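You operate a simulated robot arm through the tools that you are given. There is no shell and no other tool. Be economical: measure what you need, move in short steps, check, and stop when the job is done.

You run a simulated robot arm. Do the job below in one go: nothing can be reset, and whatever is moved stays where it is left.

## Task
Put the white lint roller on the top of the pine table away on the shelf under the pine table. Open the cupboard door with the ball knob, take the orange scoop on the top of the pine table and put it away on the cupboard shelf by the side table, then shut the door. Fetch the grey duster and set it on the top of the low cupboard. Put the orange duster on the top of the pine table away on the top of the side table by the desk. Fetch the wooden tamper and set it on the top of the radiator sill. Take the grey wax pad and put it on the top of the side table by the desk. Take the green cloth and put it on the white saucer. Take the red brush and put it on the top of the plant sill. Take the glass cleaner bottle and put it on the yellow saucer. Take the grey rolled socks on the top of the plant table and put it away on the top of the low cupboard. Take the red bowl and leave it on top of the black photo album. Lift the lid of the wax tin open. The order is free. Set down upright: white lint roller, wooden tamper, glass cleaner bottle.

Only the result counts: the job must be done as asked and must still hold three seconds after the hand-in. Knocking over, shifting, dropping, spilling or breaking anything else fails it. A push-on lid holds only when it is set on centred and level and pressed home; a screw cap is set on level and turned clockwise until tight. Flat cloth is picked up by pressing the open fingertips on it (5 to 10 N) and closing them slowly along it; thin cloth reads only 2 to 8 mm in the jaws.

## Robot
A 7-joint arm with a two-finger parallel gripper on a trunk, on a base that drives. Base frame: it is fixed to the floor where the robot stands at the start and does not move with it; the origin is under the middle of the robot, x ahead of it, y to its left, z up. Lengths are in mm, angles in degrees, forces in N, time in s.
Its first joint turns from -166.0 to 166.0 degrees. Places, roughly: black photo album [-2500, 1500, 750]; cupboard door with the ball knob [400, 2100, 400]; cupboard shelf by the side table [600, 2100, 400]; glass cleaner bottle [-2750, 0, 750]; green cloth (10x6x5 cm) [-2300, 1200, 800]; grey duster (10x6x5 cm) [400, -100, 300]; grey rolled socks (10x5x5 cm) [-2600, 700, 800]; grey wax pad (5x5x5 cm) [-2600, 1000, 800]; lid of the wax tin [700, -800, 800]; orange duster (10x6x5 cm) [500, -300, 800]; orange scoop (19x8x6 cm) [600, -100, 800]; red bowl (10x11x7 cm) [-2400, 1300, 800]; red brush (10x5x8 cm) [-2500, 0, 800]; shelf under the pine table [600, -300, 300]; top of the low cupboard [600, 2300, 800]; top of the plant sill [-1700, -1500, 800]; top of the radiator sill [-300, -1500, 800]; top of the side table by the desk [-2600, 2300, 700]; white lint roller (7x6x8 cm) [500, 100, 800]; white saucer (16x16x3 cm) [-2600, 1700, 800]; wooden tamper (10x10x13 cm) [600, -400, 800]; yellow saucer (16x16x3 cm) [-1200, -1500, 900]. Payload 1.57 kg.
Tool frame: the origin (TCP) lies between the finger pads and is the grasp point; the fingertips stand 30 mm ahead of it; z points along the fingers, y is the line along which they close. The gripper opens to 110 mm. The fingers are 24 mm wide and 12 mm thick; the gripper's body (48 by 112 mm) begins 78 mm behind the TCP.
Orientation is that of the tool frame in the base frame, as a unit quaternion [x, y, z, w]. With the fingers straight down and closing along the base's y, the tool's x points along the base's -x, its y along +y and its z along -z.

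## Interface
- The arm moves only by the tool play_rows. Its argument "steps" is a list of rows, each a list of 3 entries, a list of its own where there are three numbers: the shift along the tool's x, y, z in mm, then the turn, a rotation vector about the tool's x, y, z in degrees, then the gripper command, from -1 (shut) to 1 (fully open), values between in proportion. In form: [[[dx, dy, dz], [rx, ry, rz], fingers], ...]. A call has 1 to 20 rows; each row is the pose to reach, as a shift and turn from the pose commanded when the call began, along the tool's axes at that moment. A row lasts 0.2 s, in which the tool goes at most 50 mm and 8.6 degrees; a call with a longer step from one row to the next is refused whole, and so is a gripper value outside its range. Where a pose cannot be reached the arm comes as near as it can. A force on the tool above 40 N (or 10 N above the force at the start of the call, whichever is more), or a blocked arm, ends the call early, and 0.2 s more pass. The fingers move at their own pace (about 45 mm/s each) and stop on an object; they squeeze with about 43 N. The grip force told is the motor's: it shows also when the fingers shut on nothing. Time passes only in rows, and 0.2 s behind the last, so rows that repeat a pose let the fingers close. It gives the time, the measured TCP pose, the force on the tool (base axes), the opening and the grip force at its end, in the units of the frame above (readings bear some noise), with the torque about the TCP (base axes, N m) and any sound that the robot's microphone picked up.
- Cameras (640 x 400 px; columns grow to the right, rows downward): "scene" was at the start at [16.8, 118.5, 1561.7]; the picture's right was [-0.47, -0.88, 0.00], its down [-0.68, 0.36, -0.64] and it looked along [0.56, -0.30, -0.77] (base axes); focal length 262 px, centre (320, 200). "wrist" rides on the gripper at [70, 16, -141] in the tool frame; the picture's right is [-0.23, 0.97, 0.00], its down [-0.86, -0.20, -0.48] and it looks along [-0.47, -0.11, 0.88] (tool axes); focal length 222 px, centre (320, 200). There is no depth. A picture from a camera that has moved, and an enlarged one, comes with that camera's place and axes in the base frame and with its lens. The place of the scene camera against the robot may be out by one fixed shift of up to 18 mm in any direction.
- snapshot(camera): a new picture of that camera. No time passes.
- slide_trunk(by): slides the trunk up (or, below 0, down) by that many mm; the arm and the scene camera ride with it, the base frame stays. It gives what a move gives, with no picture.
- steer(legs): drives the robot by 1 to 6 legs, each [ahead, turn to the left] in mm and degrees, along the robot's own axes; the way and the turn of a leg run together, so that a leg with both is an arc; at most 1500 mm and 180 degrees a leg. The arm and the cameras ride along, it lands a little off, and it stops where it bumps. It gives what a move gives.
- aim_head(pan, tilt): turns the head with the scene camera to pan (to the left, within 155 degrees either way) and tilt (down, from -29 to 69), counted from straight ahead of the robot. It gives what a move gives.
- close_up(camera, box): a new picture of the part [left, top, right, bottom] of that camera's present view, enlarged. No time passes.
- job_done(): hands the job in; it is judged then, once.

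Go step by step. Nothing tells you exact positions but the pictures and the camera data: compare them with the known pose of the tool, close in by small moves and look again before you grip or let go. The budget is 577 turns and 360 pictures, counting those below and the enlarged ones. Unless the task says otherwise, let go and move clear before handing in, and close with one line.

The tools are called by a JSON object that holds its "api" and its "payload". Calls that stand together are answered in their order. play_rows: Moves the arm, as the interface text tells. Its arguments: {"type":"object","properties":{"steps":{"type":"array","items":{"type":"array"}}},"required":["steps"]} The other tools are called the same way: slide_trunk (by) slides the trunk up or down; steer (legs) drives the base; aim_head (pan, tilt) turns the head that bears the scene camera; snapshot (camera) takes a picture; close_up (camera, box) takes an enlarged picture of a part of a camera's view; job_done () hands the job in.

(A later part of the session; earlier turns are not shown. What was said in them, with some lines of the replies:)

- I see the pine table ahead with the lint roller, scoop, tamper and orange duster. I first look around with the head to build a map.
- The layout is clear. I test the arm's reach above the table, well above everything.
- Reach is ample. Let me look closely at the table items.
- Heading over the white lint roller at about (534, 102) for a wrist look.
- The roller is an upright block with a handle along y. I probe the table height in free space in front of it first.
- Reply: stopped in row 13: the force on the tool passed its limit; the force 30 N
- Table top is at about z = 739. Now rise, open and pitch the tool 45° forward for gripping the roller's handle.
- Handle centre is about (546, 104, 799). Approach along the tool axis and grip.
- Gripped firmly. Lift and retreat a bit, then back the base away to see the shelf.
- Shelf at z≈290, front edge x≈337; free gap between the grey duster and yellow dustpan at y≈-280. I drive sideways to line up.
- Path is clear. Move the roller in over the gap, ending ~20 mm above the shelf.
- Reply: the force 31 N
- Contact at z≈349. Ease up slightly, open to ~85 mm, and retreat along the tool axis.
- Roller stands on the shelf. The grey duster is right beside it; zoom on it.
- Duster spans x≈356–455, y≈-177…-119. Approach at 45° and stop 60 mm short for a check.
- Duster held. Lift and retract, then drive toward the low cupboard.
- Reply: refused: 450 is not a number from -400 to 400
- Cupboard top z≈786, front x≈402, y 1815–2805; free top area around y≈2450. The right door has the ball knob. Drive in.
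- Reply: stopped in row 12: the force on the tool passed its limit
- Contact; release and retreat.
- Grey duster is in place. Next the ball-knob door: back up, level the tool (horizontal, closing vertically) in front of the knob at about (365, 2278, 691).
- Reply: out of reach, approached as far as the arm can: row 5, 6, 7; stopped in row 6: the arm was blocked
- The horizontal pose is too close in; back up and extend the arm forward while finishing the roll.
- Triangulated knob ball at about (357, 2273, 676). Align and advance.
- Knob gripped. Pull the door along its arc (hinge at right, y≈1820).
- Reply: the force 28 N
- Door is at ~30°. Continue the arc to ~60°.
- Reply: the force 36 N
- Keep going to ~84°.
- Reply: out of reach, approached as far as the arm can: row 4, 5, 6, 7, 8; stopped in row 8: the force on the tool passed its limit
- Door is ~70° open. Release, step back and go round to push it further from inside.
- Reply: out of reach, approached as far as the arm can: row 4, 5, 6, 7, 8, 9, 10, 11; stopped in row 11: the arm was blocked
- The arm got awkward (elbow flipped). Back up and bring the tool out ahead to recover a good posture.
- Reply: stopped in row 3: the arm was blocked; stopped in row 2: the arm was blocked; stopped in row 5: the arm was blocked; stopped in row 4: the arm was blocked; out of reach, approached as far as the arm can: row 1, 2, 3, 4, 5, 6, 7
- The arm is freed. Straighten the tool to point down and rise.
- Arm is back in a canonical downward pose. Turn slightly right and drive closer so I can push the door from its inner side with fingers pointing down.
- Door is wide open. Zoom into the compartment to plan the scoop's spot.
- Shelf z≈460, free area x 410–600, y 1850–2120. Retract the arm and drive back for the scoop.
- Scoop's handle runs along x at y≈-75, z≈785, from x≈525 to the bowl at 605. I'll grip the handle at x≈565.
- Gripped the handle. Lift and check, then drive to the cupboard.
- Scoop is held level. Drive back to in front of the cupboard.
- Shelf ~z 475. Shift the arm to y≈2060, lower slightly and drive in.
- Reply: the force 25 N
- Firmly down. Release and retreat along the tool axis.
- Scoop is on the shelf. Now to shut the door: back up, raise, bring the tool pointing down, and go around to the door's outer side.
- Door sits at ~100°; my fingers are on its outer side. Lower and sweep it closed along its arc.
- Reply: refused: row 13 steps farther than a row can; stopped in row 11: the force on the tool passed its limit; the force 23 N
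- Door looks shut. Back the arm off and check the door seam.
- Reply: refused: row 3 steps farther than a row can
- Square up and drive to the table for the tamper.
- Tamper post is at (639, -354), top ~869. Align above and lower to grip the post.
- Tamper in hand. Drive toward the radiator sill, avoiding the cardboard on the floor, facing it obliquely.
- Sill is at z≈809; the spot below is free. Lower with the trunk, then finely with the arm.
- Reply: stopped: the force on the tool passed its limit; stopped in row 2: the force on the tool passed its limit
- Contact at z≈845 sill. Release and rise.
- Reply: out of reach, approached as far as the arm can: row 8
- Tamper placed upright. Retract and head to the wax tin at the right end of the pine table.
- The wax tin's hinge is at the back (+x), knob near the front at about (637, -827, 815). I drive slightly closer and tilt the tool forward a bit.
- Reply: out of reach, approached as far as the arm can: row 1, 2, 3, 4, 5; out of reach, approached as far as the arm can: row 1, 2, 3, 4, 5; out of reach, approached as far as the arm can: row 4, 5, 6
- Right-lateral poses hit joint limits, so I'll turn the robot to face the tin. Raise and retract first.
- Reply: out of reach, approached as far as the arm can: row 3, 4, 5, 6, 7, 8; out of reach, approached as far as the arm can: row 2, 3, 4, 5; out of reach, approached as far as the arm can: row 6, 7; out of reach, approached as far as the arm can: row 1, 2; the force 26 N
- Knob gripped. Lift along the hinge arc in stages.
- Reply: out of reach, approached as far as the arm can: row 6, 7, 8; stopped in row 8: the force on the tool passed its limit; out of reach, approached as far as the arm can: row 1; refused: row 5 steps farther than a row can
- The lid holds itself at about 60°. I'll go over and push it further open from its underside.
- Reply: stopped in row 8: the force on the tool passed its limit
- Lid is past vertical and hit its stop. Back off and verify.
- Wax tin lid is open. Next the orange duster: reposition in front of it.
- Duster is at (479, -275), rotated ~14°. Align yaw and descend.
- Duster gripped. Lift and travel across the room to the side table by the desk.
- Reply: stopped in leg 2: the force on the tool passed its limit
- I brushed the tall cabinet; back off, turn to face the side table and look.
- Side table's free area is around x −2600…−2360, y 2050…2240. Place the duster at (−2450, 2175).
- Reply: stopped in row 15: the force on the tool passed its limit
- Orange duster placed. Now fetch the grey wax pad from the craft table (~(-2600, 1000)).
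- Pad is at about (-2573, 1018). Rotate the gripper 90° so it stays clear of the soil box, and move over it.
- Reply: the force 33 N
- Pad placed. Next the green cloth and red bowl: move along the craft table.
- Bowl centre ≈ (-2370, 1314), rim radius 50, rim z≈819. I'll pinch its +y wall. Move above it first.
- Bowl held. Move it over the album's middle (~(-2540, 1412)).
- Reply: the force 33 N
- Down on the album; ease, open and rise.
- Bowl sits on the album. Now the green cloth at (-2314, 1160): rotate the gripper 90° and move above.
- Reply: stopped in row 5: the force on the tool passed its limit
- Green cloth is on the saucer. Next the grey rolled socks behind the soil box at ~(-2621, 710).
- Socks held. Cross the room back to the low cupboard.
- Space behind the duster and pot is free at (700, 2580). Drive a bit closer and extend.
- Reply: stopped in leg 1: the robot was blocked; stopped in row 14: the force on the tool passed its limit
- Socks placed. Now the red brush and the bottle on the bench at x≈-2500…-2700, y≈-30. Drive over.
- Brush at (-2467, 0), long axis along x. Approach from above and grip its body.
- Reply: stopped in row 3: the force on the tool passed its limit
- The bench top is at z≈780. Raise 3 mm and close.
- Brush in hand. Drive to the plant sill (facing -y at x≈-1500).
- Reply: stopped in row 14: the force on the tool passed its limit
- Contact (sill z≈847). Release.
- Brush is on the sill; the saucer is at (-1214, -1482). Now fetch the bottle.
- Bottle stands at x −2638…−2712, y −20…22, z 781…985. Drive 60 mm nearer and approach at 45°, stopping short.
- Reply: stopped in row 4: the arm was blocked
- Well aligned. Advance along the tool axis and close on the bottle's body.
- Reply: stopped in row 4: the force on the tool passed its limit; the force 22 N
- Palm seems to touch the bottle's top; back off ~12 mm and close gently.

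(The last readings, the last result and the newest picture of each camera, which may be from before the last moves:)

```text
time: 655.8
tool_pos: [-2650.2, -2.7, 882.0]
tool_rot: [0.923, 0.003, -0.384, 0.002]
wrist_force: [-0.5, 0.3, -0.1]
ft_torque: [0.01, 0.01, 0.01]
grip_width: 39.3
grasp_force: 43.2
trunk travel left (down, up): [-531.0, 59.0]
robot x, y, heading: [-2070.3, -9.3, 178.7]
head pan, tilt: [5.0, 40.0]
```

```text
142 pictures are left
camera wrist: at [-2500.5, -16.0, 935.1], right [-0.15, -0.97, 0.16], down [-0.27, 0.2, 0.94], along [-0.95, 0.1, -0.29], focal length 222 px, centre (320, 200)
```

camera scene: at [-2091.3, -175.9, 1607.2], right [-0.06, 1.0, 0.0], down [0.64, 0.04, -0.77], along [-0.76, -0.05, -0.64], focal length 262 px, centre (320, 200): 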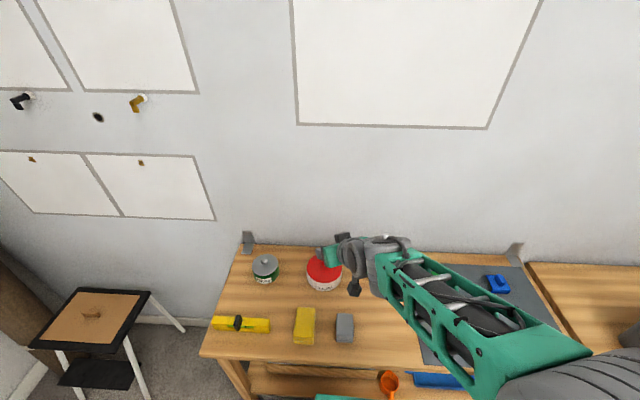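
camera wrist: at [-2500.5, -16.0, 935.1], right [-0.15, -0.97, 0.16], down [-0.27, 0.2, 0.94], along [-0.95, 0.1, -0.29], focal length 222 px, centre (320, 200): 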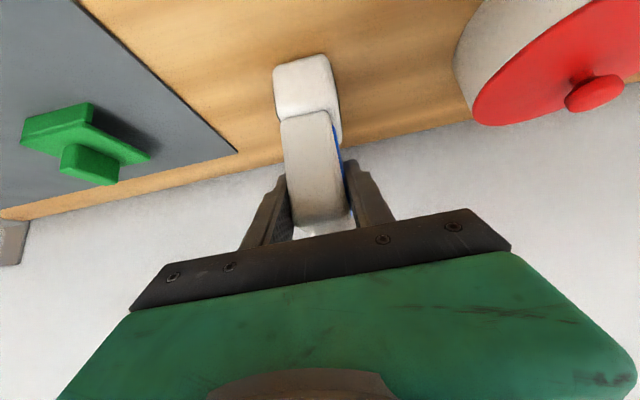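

{"api": "play_rows", "payload": {"steps": [[[-10, 0, -10], [0, 0, 0], -1], [[-30, 0, -30], [0, 0, 0], -1], [[-60, 0, -60], [0, 0, 0], -1], [[-90, 0, -92], [0, 0, 0], -1], [[-105, 0, -115], [0, 0, 0], -1], [[-90, 0, -145], [0, 0, 0], -1], [[-65, 0, -170], [0, 0, 0], -1], [[-65, 0, -170], [0, 0, 0], -1]]}}

{"api": "snapshot", "payload": {"camera": "scene"}}

{"api": "snapshot", "payload": {"camera": "wrist"}}

```text
time: 657.6
tool_pos: [-2577.1, -2.3, 1048.5]
tool_rot: [0.923, 0.003, -0.385, 0.002]
wrist_force: [0.4, -0.1, -2.9]
ft_torque: [0.01, -0.04, -0.03]
grip_width: 39.6
grasp_force: 42.9
trunk travel left (down, up): [-531.0, 59.0]
robot x, y, heading: [-2070.0, -13.4, 178.8]
head pan, tilt: [5.0, 40.0]
```

```text
141 pictures are left
camera scene: at [-2090.8, -175.8, 1607.1], right [-0.06, 1.0, 0.0], down [0.64, 0.04, -0.77], along [-0.76, -0.05, -0.64], focal length 262 px, centre (320, 200)
```

scene: 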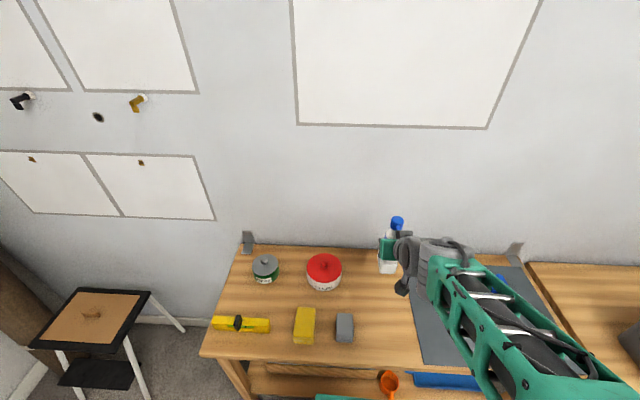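

```text
140 pictures are left
camera wrist: at [-2427.2, -16.6, 1100.5], right [-0.15, -0.97, 0.16], down [-0.26, 0.2, 0.94], along [-0.95, 0.1, -0.29], focal length 222 px, centre (320, 200)
```

wrist: 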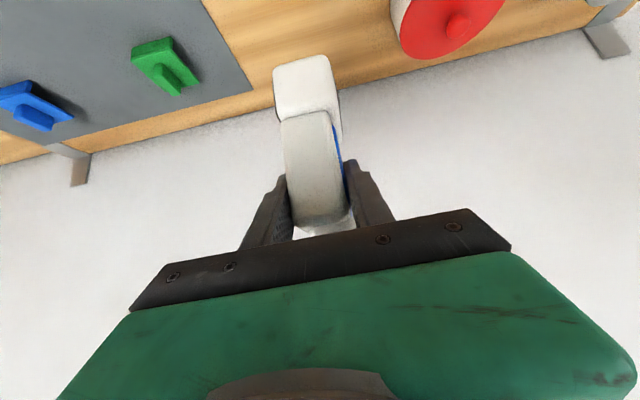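

Bottle held upright. Drive to the yellow saucer on the plant sill.

{"api": "steer", "payload": {"legs": [[-867, 0], [0, 91], [720, 0]]}}

{"api": "aim_head", "payload": {"pan": -10, "tilt": 38}}

{"api": "snapshot", "payload": {"camera": "scene"}}

{"api": "snapshot", "payload": {"camera": "wrist"}}

```text
time: 669.7
tool_pos: [-1184.6, -1268.1, 1048.5]
tool_rot: [0.638, 0.667, -0.265, 0.279]
wrist_force: [1.0, 0.3, -1.8]
ft_torque: [0.01, 0.0, 0.0]
grip_width: 39.6
grasp_force: 42.6
trunk travel left (down, up): [-531.0, 59.0]
robot x, y, heading: [-1199.8, -761.5, -89.3]
head pan, tilt: [5.0, 40.0]
```

```text
time: 670.4
tool_pos: [-1185.2, -1267.6, 1049.2]
tool_rot: [0.637, 0.669, -0.264, 0.278]
wrist_force: [0.7, -0.8, -3.0]
ft_torque: [0.03, 0.0, -0.04]
grip_width: 39.2
grasp_force: 43.6
trunk travel left (down, up): [-531.0, 59.0]
robot x, y, heading: [-1195.8, -761.6, -89.1]
head pan, tilt: [-10.0, 38.0]
```

```text
139 pictures are left
camera scene: at [-1046.5, -787.6, 1610.1], right [-0.99, 0.16, 0.0], down [0.1, 0.61, -0.79], along [-0.12, -0.78, -0.62], focal length 262 px, centre (320, 200)
```

scene: 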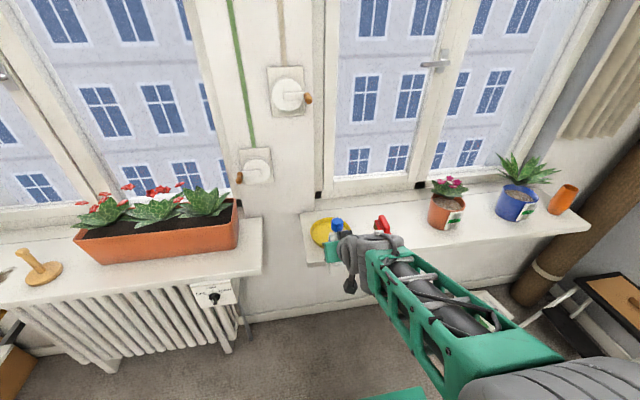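

```text
138 pictures are left
camera wrist: at [-1175.1, -1116.6, 1100.4], right [0.98, -0.11, 0.16], down [-0.19, -0.27, 0.94], along [-0.06, -0.96, -0.29], focal length 222 px, centre (320, 200)
```

wrist: 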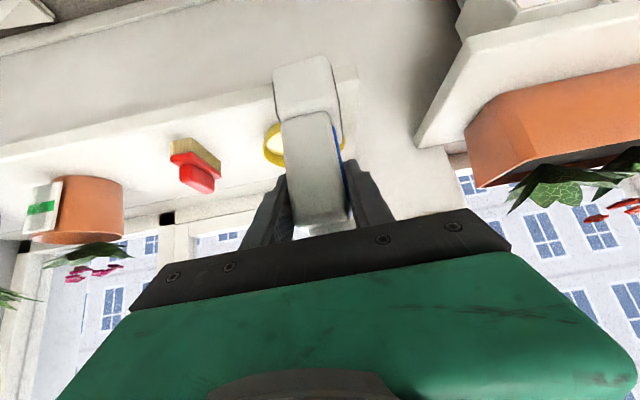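

{"api": "steer", "payload": {"legs": [[100, 0]]}}

{"api": "play_rows", "payload": {"steps": [[[-8, -16, 10], [0, 0, 0], -1], [[-20, -32, 35], [0, 0, 0], -1], [[-32, -32, 60], [0, 0, 0], -1], [[-42, -32, 85], [0, 0, 0], -1], [[-42, -32, 85], [0, 0, 0], -1]]}}

{"api": "snapshot", "payload": {"camera": "wrist"}}

{"api": "snapshot", "payload": {"camera": "scene"}}

```text
time: 671.6
tool_pos: [-1182.5, -1369.1, 1048.2]
tool_rot: [0.638, 0.668, -0.264, 0.278]
wrist_force: [-0.3, -0.1, -2.5]
ft_torque: [0.05, 0.02, -0.05]
grip_width: 39.3
grasp_force: 43.1
trunk travel left (down, up): [-531.0, 59.0]
robot x, y, heading: [-1191.3, -859.9, -89.3]
head pan, tilt: [-10.0, 38.0]
```

```text
time: 672.8
tool_pos: [-1211.1, -1458.6, 1017.7]
tool_rot: [0.638, 0.668, -0.264, 0.278]
wrist_force: [0.1, 0.6, -3.0]
ft_torque: [0.04, 0.01, 0.01]
grip_width: 39.4
grasp_force: 43.0
trunk travel left (down, up): [-531.0, 59.0]
robot x, y, heading: [-1197.4, -860.0, -89.2]
head pan, tilt: [-10.0, 38.0]
```

```text
137 pictures are left
camera wrist: at [-1201.4, -1307.2, 1070.3], right [0.98, -0.11, 0.16], down [-0.19, -0.27, 0.94], along [-0.06, -0.96, -0.29], focal length 222 px, centre (320, 200)
```

wrist: 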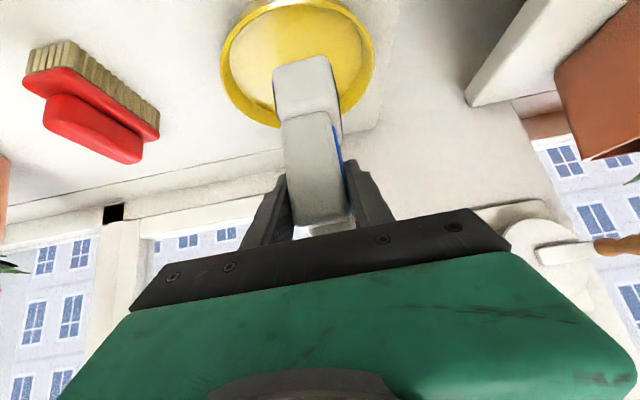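

```text
136 pictures are left
camera scene: at [-1045.1, -887.6, 1610.1], right [-0.99, 0.16, 0.0], down [0.1, 0.61, -0.79], along [-0.12, -0.78, -0.62], focal length 262 px, centre (320, 200)
```

scene: 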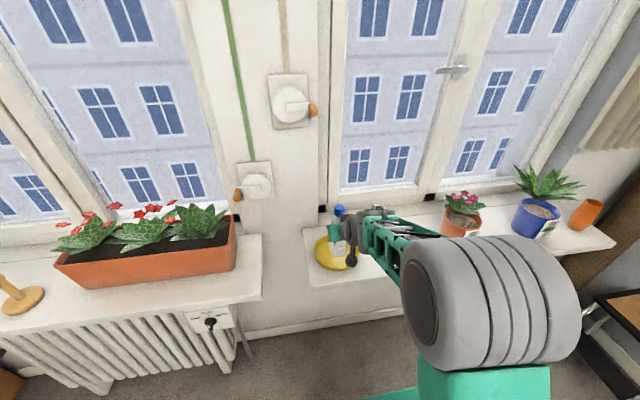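

{"api": "play_rows", "payload": {"steps": [[[12, 0, 12], [0, 0, 0], -1], [[23, 0, 23], [0, 0, 0], -1], [[31, 0, 31], [0, 0, 0], -1], [[35, 0, 35], [0, 0, 0], -1], [[37, 0, 37], [0, 0, 0], -1], [[39, 0, 39], [0, 0, 0], -1], [[40.5, 0, 40.5], [0, 0, 0], -1], [[42, 0, 42], [0, 0, 0], -1], [[43.5, 0, 43.5], [0, 0, 0], -1], [[45, 0, 45], [0, 0, 0], -1], [[46.5, 0, 46.5], [0, 0, 0], -1], [[48, 0, 48], [0, 0, 0], -1]]}}

{"api": "snapshot", "payload": {"camera": "wrist"}}

```text
time: 674.0
tool_pos: [-1209.7, -1466.0, 975.8]
tool_rot: [0.633, 0.664, -0.273, 0.287]
wrist_force: [0.3, -1.5, 8.8]
ft_torque: [0.07, -0.32, -0.06]
grip_width: 39.3
grasp_force: 43.1
trunk travel left (down, up): [-531.0, 59.0]
robot x, y, heading: [-1193.8, -861.3, -89.2]
head pan, tilt: [-10.0, 38.0]
stopped in row 6: the force on the tool passed its limit (the readings are from after the stop); the commanded pose is now the measured one
```

```text
135 pictures are left
camera wrist: at [-1201.1, -1312.7, 1023.7], right [0.98, -0.11, 0.17], down [-0.19, -0.25, 0.95], along [-0.06, -0.96, -0.26], focal length 222 px, centre (320, 200)
```

wrist: 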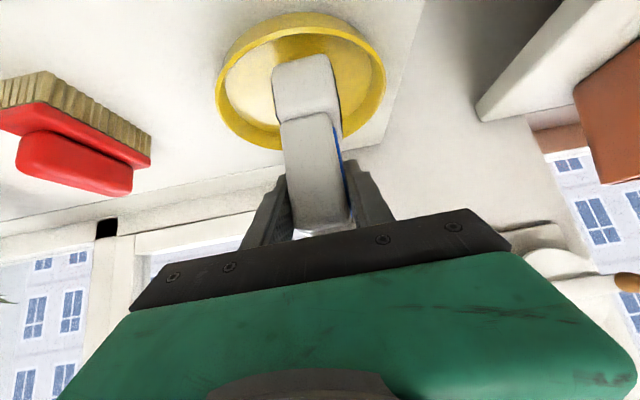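

Bottle's back edge met the saucer's sloped rim; lift, shift ~17 mm toward me, straighten, and lower again.

{"api": "play_rows", "payload": {"steps": [[[-7, 0, -7], [0, 1, 0], -1], [[-14.6, 0, -13.7], [0, 1.9, 0], -1], [[-8, 0, -20], [0, 1.9, 0], -1], [[-2.3, 0, -26.8], [0, 1.9, 0], -1], [[-2.3, 0, -26.8], [0, 1.9, 0], -1]]}}

{"api": "snapshot", "payload": {"camera": "wrist"}}

{"api": "close_up", "payload": {"camera": "scene", "box": [290, 190, 390, 290]}}

```text
time: 675.2
tool_pos: [-1212.3, -1446.4, 993.5]
tool_rot: [0.64, 0.67, -0.261, 0.273]
wrist_force: [0.0, 0.1, -1.9]
ft_torque: [0.03, 0.02, 0.03]
grip_width: 39.5
grasp_force: 42.9
trunk travel left (down, up): [-531.0, 59.0]
robot x, y, heading: [-1196.7, -860.0, -89.0]
head pan, tilt: [-10.0, 38.0]
```

```text
134 pictures are left
camera wrist: at [-1201.6, -1296.1, 1047.4], right [0.98, -0.12, 0.16], down [-0.19, -0.29, 0.94], along [-0.06, -0.95, -0.3], focal length 222 px, centre (320, 200)
```

wrist: 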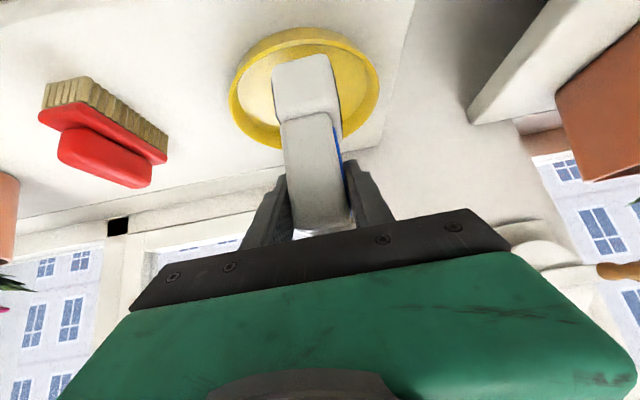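

```text
4.00 times, centred on (340, 240) of scene
camera zoom: at [-1045.1, -887.4, 1610.1], right [-0.99, 0.16, 0.0], down [0.1, 0.61, -0.79], along [-0.12, -0.78, -0.62], focal length 1048 px, centre (240, 40)
```

zoom: 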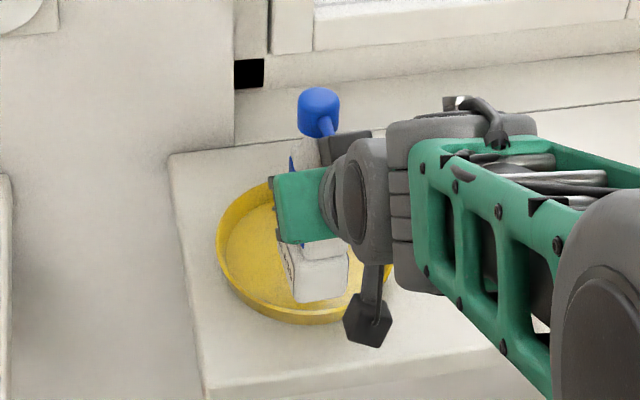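

{"api": "play_rows", "payload": {"steps": [[[3, -3, 3], [0, 0, 0], -1], [[6, -4, 6], [0, 0, 0], -1], [[9, -4, 9], [0, 0, 0], -1], [[11, -4, 11], [0, 0, 0], -1], [[11, -4, 11], [0, 0, 0], -1]]}}

{"api": "play_rows", "payload": {"steps": [[[1, 0, 1], [0, 0, 0], -1], [[2, 0, 2], [0, 0, 0], -1], [[3, 0, 3], [0, 0, 0], -1], [[4, 0, 4], [0, 0, 0], -1], [[4, 0, 4], [0, 0, 0], -1]]}}

```text
time: 676.4
tool_pos: [-1214.2, -1447.4, 978.4]
tool_rot: [0.639, 0.67, -0.261, 0.273]
wrist_force: [0.4, -0.4, -1.8]
ft_torque: [0.04, 0.0, 0.01]
grip_width: 39.5
grasp_force: 43.3
trunk travel left (down, up): [-531.0, 59.0]
robot x, y, heading: [-1193.0, -860.1, -89.1]
head pan, tilt: [-10.0, 38.0]
```

```text
time: 677.6
tool_pos: [-1215.0, -1446.9, 976.4]
tool_rot: [0.639, 0.669, -0.263, 0.275]
wrist_force: [-1.5, 2.6, 21.6]
ft_torque: [0.41, -0.56, 0.1]
grip_width: 39.4
grasp_force: 42.7
trunk travel left (down, up): [-531.0, 59.0]
robot x, y, heading: [-1196.2, -857.7, -89.0]
head pan, tilt: [-10.0, 38.0]
```

{"api": "close_up", "payload": {"camera": "wrist", "box": [200, 0, 420, 170]}}

{"api": "close_up", "payload": {"camera": "scene", "box": [290, 200, 390, 290]}}

```text
2.35 times, centred on (310, 85) of wrist
camera zoom: at [-1205.8, -1295.9, 1028.5], right [0.98, -0.12, 0.16], down [-0.19, -0.28, 0.94], along [-0.06, -0.95, -0.29], focal length 523 px, centre (344, 471)
```

zoom: 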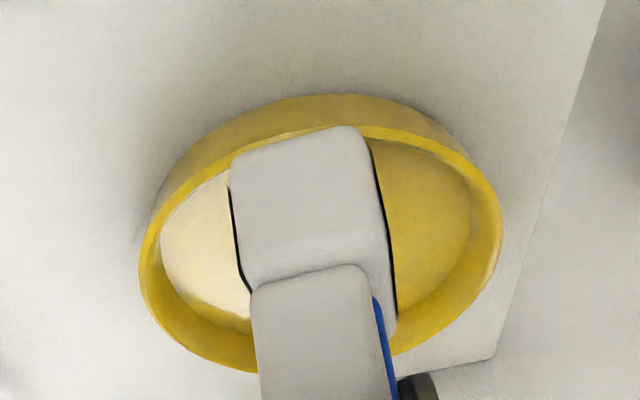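

```text
4.44 times, centred on (340, 245) of scene
camera zoom: at [-1045.2, -885.1, 1610.4], right [-0.99, 0.16, 0.0], down [0.1, 0.61, -0.79], along [-0.12, -0.78, -0.61], focal length 1164 px, centre (231, 0)
```

zoom: 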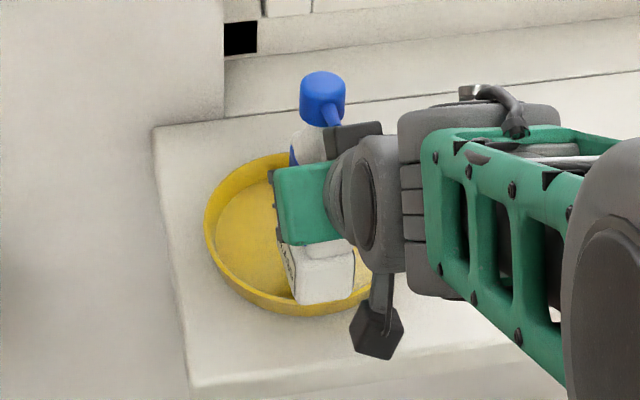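

The near rim is under the bottle's front edge; the saucer centre is really at y≈-1496. Lift, move 34 mm further, and lower.

{"api": "play_rows", "payload": {"steps": [[[-8, 0, -8], [0, 0, 0], -1], [[-16, 1, -16], [0, 0, 0], -1], [[-28, 2, -4], [0, 0, 0], -1], [[-40, 3, 8], [0, 0, 0], -1], [[-40, 3, 8], [0, 0, 0], -1]]}}

{"api": "close_up", "payload": {"camera": "wrist", "box": [200, 0, 420, 170]}}

{"api": "close_up", "payload": {"camera": "scene", "box": [290, 200, 390, 290]}}

```text
time: 678.8
tool_pos: [-1211.3, -1480.4, 993.1]
tool_rot: [0.638, 0.67, -0.261, 0.274]
wrist_force: [0.5, 0.2, -1.1]
ft_torque: [0.02, 0.05, -0.01]
grip_width: 39.2
grasp_force: 43.0
trunk travel left (down, up): [-531.0, 59.0]
robot x, y, heading: [-1194.9, -859.0, -88.7]
head pan, tilt: [-10.0, 38.0]
```

```text
2.35 times, centred on (310, 85) of wrist
camera zoom: at [-1201.7, -1329.9, 1047.3], right [0.98, -0.12, 0.16], down [-0.19, -0.29, 0.94], along [-0.06, -0.95, -0.3], focal length 523 px, centre (344, 471)
```

zoom: 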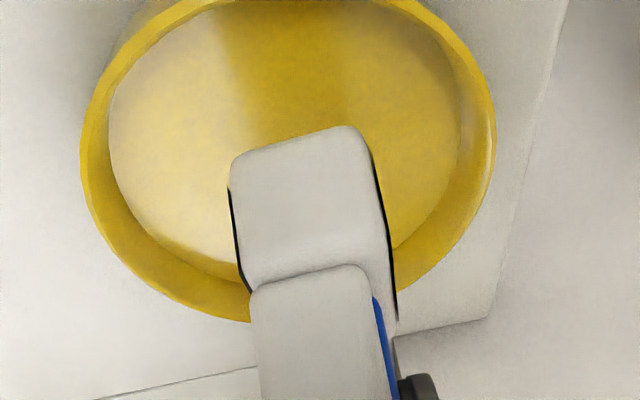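

```text
4.44 times, centred on (340, 245) of scene
camera zoom: at [-1045.1, -887.4, 1610.1], right [-0.99, 0.16, 0.0], down [0.1, 0.61, -0.79], along [-0.12, -0.78, -0.62], focal length 1164 px, centre (231, 0)
```

zoom: 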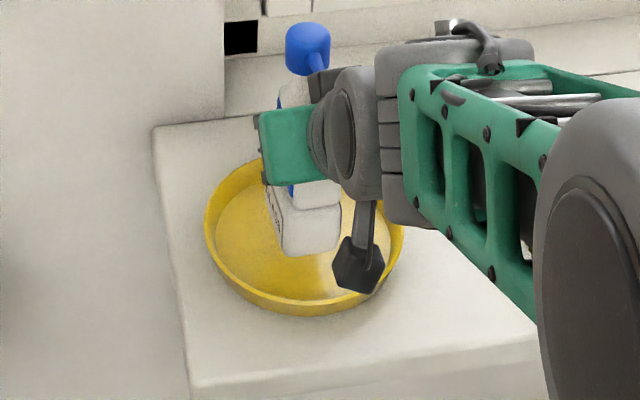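

Both views now agree the bottle is centred. Lower.

{"api": "play_rows", "payload": {"steps": [[[6, 0, 6], [0, 0, 0], -1], [[12, 0, 12], [0, 0, 0], -1], [[17, 0, 17], [0, 0, 0], -1], [[20, 0, 20], [0, 0, 0], -1], [[22, 0, 22], [0, 0, 0], -1], [[23.5, 0, 23.5], [0, 0, 0], -1], [[25, 0, 25], [0, 0, 0], -1], [[26, 0, 26], [0, 0, 0], -1], [[27, 0, 27], [0, 0, 0], -1], [[28, 0, 28], [0, 0, 0], -1]]}}

{"api": "close_up", "payload": {"camera": "wrist", "box": [200, 0, 420, 170]}}

```text
time: 681.0
tool_pos: [-1211.3, -1480.2, 958.6]
tool_rot: [0.638, 0.669, -0.264, 0.275]
wrist_force: [0.8, 4.7, 17.3]
ft_torque: [-0.3, -0.07, 0.04]
grip_width: 39.5
grasp_force: 42.7
trunk travel left (down, up): [-531.0, 59.0]
robot x, y, heading: [-1192.5, -859.6, -88.9]
head pan, tilt: [-10.0, 38.0]
```

```text
2.35 times, centred on (310, 85) of wrist
camera zoom: at [-1201.0, -1329.0, 1011.6], right [0.98, -0.12, 0.16], down [-0.19, -0.28, 0.94], along [-0.06, -0.95, -0.29], focal length 523 px, centre (344, 471)
```

zoom: 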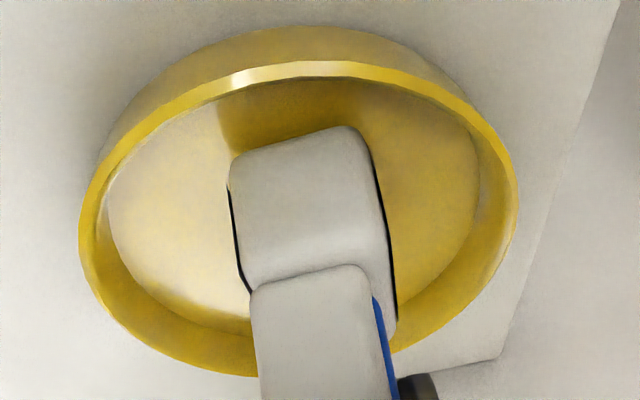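

On the saucer floor. Release gently and retreat along the tool axis.

{"api": "play_rows", "payload": {"steps": [[[-1, 0, -1], [0, 0, 0], -1], [[-1, 0, -1], [0, 0, 0], -0.6], [[-1, 0, -1], [0, 0, 0], -0.25], [[-1, 0, -1], [0, 0, 0], 0.1], [[-1, 0, -1], [0, 0, 0], 0.3], [[-1, 0, -1], [0, 0, 0], 0.3], [[-1, 0, -20], [0, 0, 0], 0.3], [[-1, 0, -50], [0, 0, 0], 0.3], [[-1, 0, -90], [0, 0, 0], 0.3], [[-1, 0, -135], [0, 0, 0], 0.3], [[-1, 0, -170], [0, 0, 0], 0.3]]}}

{"api": "snapshot", "payload": {"camera": "wrist"}}

{"api": "snapshot", "payload": {"camera": "scene"}}

```text
time: 683.4
tool_pos: [-1217.5, -1361.9, 1076.0]
tool_rot: [0.639, 0.669, -0.262, 0.273]
wrist_force: [0.8, 0.5, 0.1]
ft_torque: [0.05, 0.01, -0.02]
grip_width: 71.7
grasp_force: 0.1
trunk travel left (down, up): [-531.0, 59.0]
robot x, y, heading: [-1193.6, -860.2, -89.2]
head pan, tilt: [-10.0, 38.0]
```

```text
127 pictures are left
camera wrist: at [-1207.1, -1210.4, 1130.5], right [0.98, -0.12, 0.16], down [-0.19, -0.28, 0.94], along [-0.06, -0.95, -0.3], focal length 222 px, centre (320, 200)
```

wrist: 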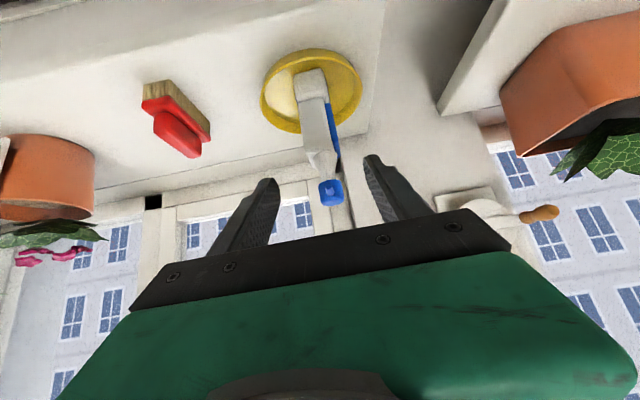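

```text
126 pictures are left
camera scene: at [-1044.9, -886.7, 1610.1], right [-0.99, 0.16, 0.0], down [0.1, 0.61, -0.79], along [-0.12, -0.78, -0.62], focal length 262 px, centre (320, 200)
```

scene: 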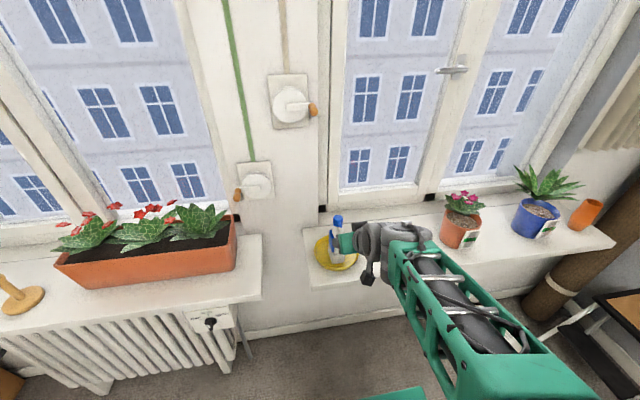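

Bottle stands in the saucer. Back off and verify the wax tin, shelf and cupboard door from a distance.

{"api": "steer", "payload": {"legs": [[-500, 0], [0, 90], [500, 0]]}}

{"api": "aim_head", "payload": {"pan": -10, "tilt": 25}}

{"api": "close_up", "payload": {"camera": "scene", "box": [200, 100, 520, 300]}}

{"api": "aim_head", "payload": {"pan": 60, "tilt": 25}}

{"api": "close_up", "payload": {"camera": "scene", "box": [160, 80, 560, 330]}}

```text
time: 692.7
tool_pos: [-200.8, -383.0, 1076.5]
tool_rot: [-0.019, 0.926, 0.008, 0.378]
wrist_force: [-0.4, -0.5, 0.6]
ft_torque: [-0.02, 0.02, -0.04]
grip_width: 71.6
grasp_force: 0.1
trunk travel left (down, up): [-531.0, 59.0]
robot x, y, heading: [-701.2, -359.2, 0.5]
head pan, tilt: [-10.0, 38.0]
```

```text
time: 693.5
tool_pos: [-202.3, -381.9, 1075.2]
tool_rot: [-0.019, 0.926, 0.007, 0.378]
wrist_force: [0.1, -0.4, -0.9]
ft_torque: [0.0, 0.04, 0.0]
grip_width: 71.4
grasp_force: 0.1
trunk travel left (down, up): [-531.0, 59.0]
robot x, y, heading: [-705.3, -356.2, 0.5]
head pan, tilt: [-10.0, 25.0]
```

```text
2.00 times, centred on (360, 200) of scene
camera zoom: at [-663.6, -221.8, 1630.4], right [-0.16, -0.99, 0.0], down [-0.42, 0.07, -0.91], along [0.89, -0.15, -0.42], focal length 524 px, centre (240, 200)
```

zoom: 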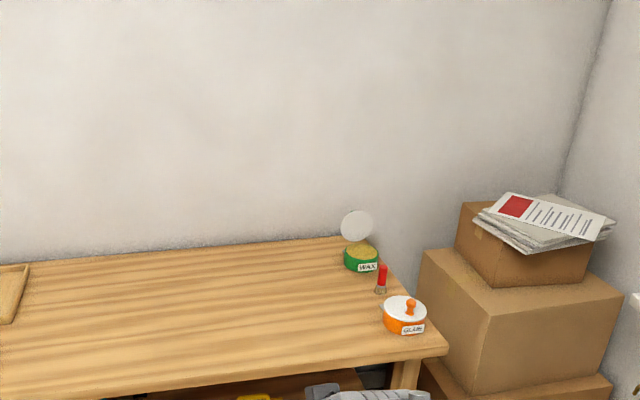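

```text
time: 694.9
tool_pos: [-201.0, -384.1, 1077.3]
tool_rot: [-0.02, 0.926, 0.009, 0.378]
wrist_force: [0.3, 0.6, -0.4]
ft_torque: [-0.03, 0.0, 0.0]
grip_width: 71.5
grasp_force: 0.1
trunk travel left (down, up): [-531.0, 59.0]
robot x, y, heading: [-703.1, -356.9, 0.6]
head pan, tilt: [60.0, 25.0]
```

```text
1.60 times, centred on (360, 205) of scene
camera zoom: at [-709.2, -126.5, 1630.5], right [0.87, -0.49, 0.0], down [-0.21, -0.37, -0.91], along [0.45, 0.79, -0.42], focal length 419 px, centre (256, 192)
```

zoom: 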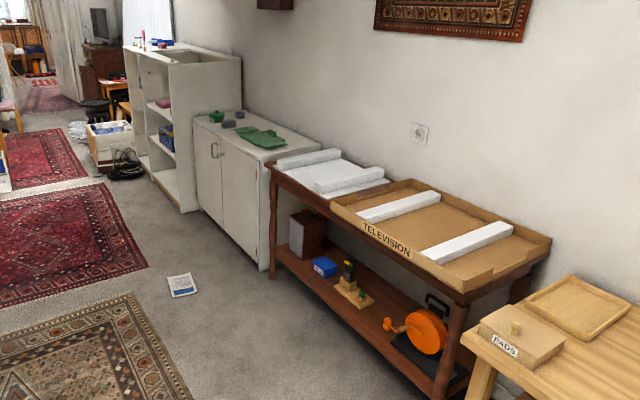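

{"api": "close_up", "payload": {"camera": "scene", "box": [270, 135, 370, 255]}}

{"api": "slide_trunk", "payload": {"by": -300}}

{"api": "aim_head", "payload": {"pan": 0, "tilt": 28}}

{"api": "close_up", "payload": {"camera": "scene", "box": [190, 150, 450, 310]}}

```text
3.33 times, centred on (320, 195) of scene
camera zoom: at [-709.2, -126.5, 1630.5], right [0.87, -0.49, 0.0], down [-0.21, -0.37, -0.91], along [0.45, 0.79, -0.42], focal length 873 px, centre (320, 217)
```

zoom: 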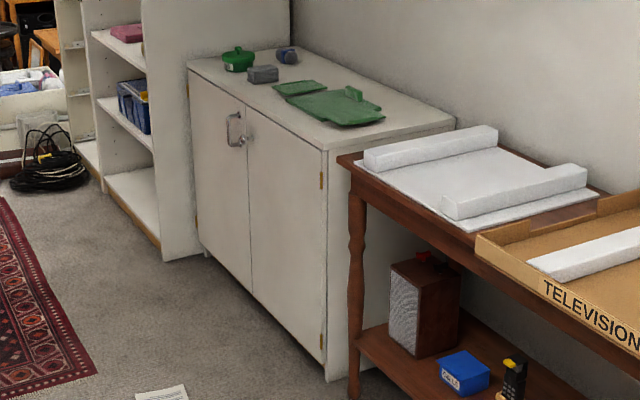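

```text
time: 697.9
tool_pos: [-203.1, -383.6, 775.6]
tool_rot: [-0.02, 0.926, 0.009, 0.377]
wrist_force: [0.0, 0.0, 0.2]
ft_torque: [-0.05, -0.02, -0.01]
grip_width: 71.4
grasp_force: 0.0
trunk travel left (down, up): [-231.0, 359.0]
robot x, y, heading: [-701.5, -359.9, 0.2]
head pan, tilt: [60.0, 25.0]
```

```text
time: 699.2
tool_pos: [-202.2, -381.9, 775.8]
tool_rot: [-0.02, 0.926, 0.009, 0.378]
wrist_force: [0.4, -0.2, -0.6]
ft_torque: [0.0, 0.0, 0.0]
grip_width: 71.5
grasp_force: 0.0
trunk travel left (down, up): [-231.0, 359.0]
robot x, y, heading: [-700.9, -359.4, 0.5]
head pan, tilt: [0.0, 28.0]
```

```text
2.46 times, centred on (320, 230) of scene
camera zoom: at [-663.3, -205.8, 1325.7], right [0.01, -1.0, 0.0], down [-0.47, -0.01, -0.88], along [0.88, 0.01, -0.47], focal length 645 px, centre (320, 126)
```

zoom: 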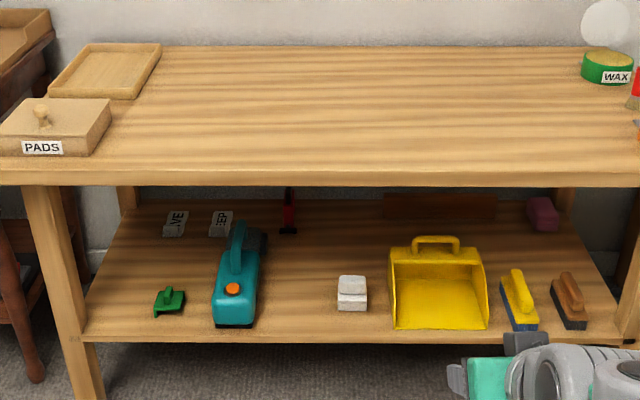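

Everything checks out: the roller is upright on the shelf, the wax lid is open, the door is shut and the items are on the cupboard. I hand in.

{"api": "job_done", "payload": {}}

```text
The job is handed in.
```

All twelve jobs are done and handed in. I rechecked the lint roller, wax tin and cupboard by camera afterwards, and checked the rest when I set them down. The gripper or the duster in it touched the tall white cabinet once. The base also stopped against furniture once while I was placing the socks by the low cupboard. I saw nothing moved either time.
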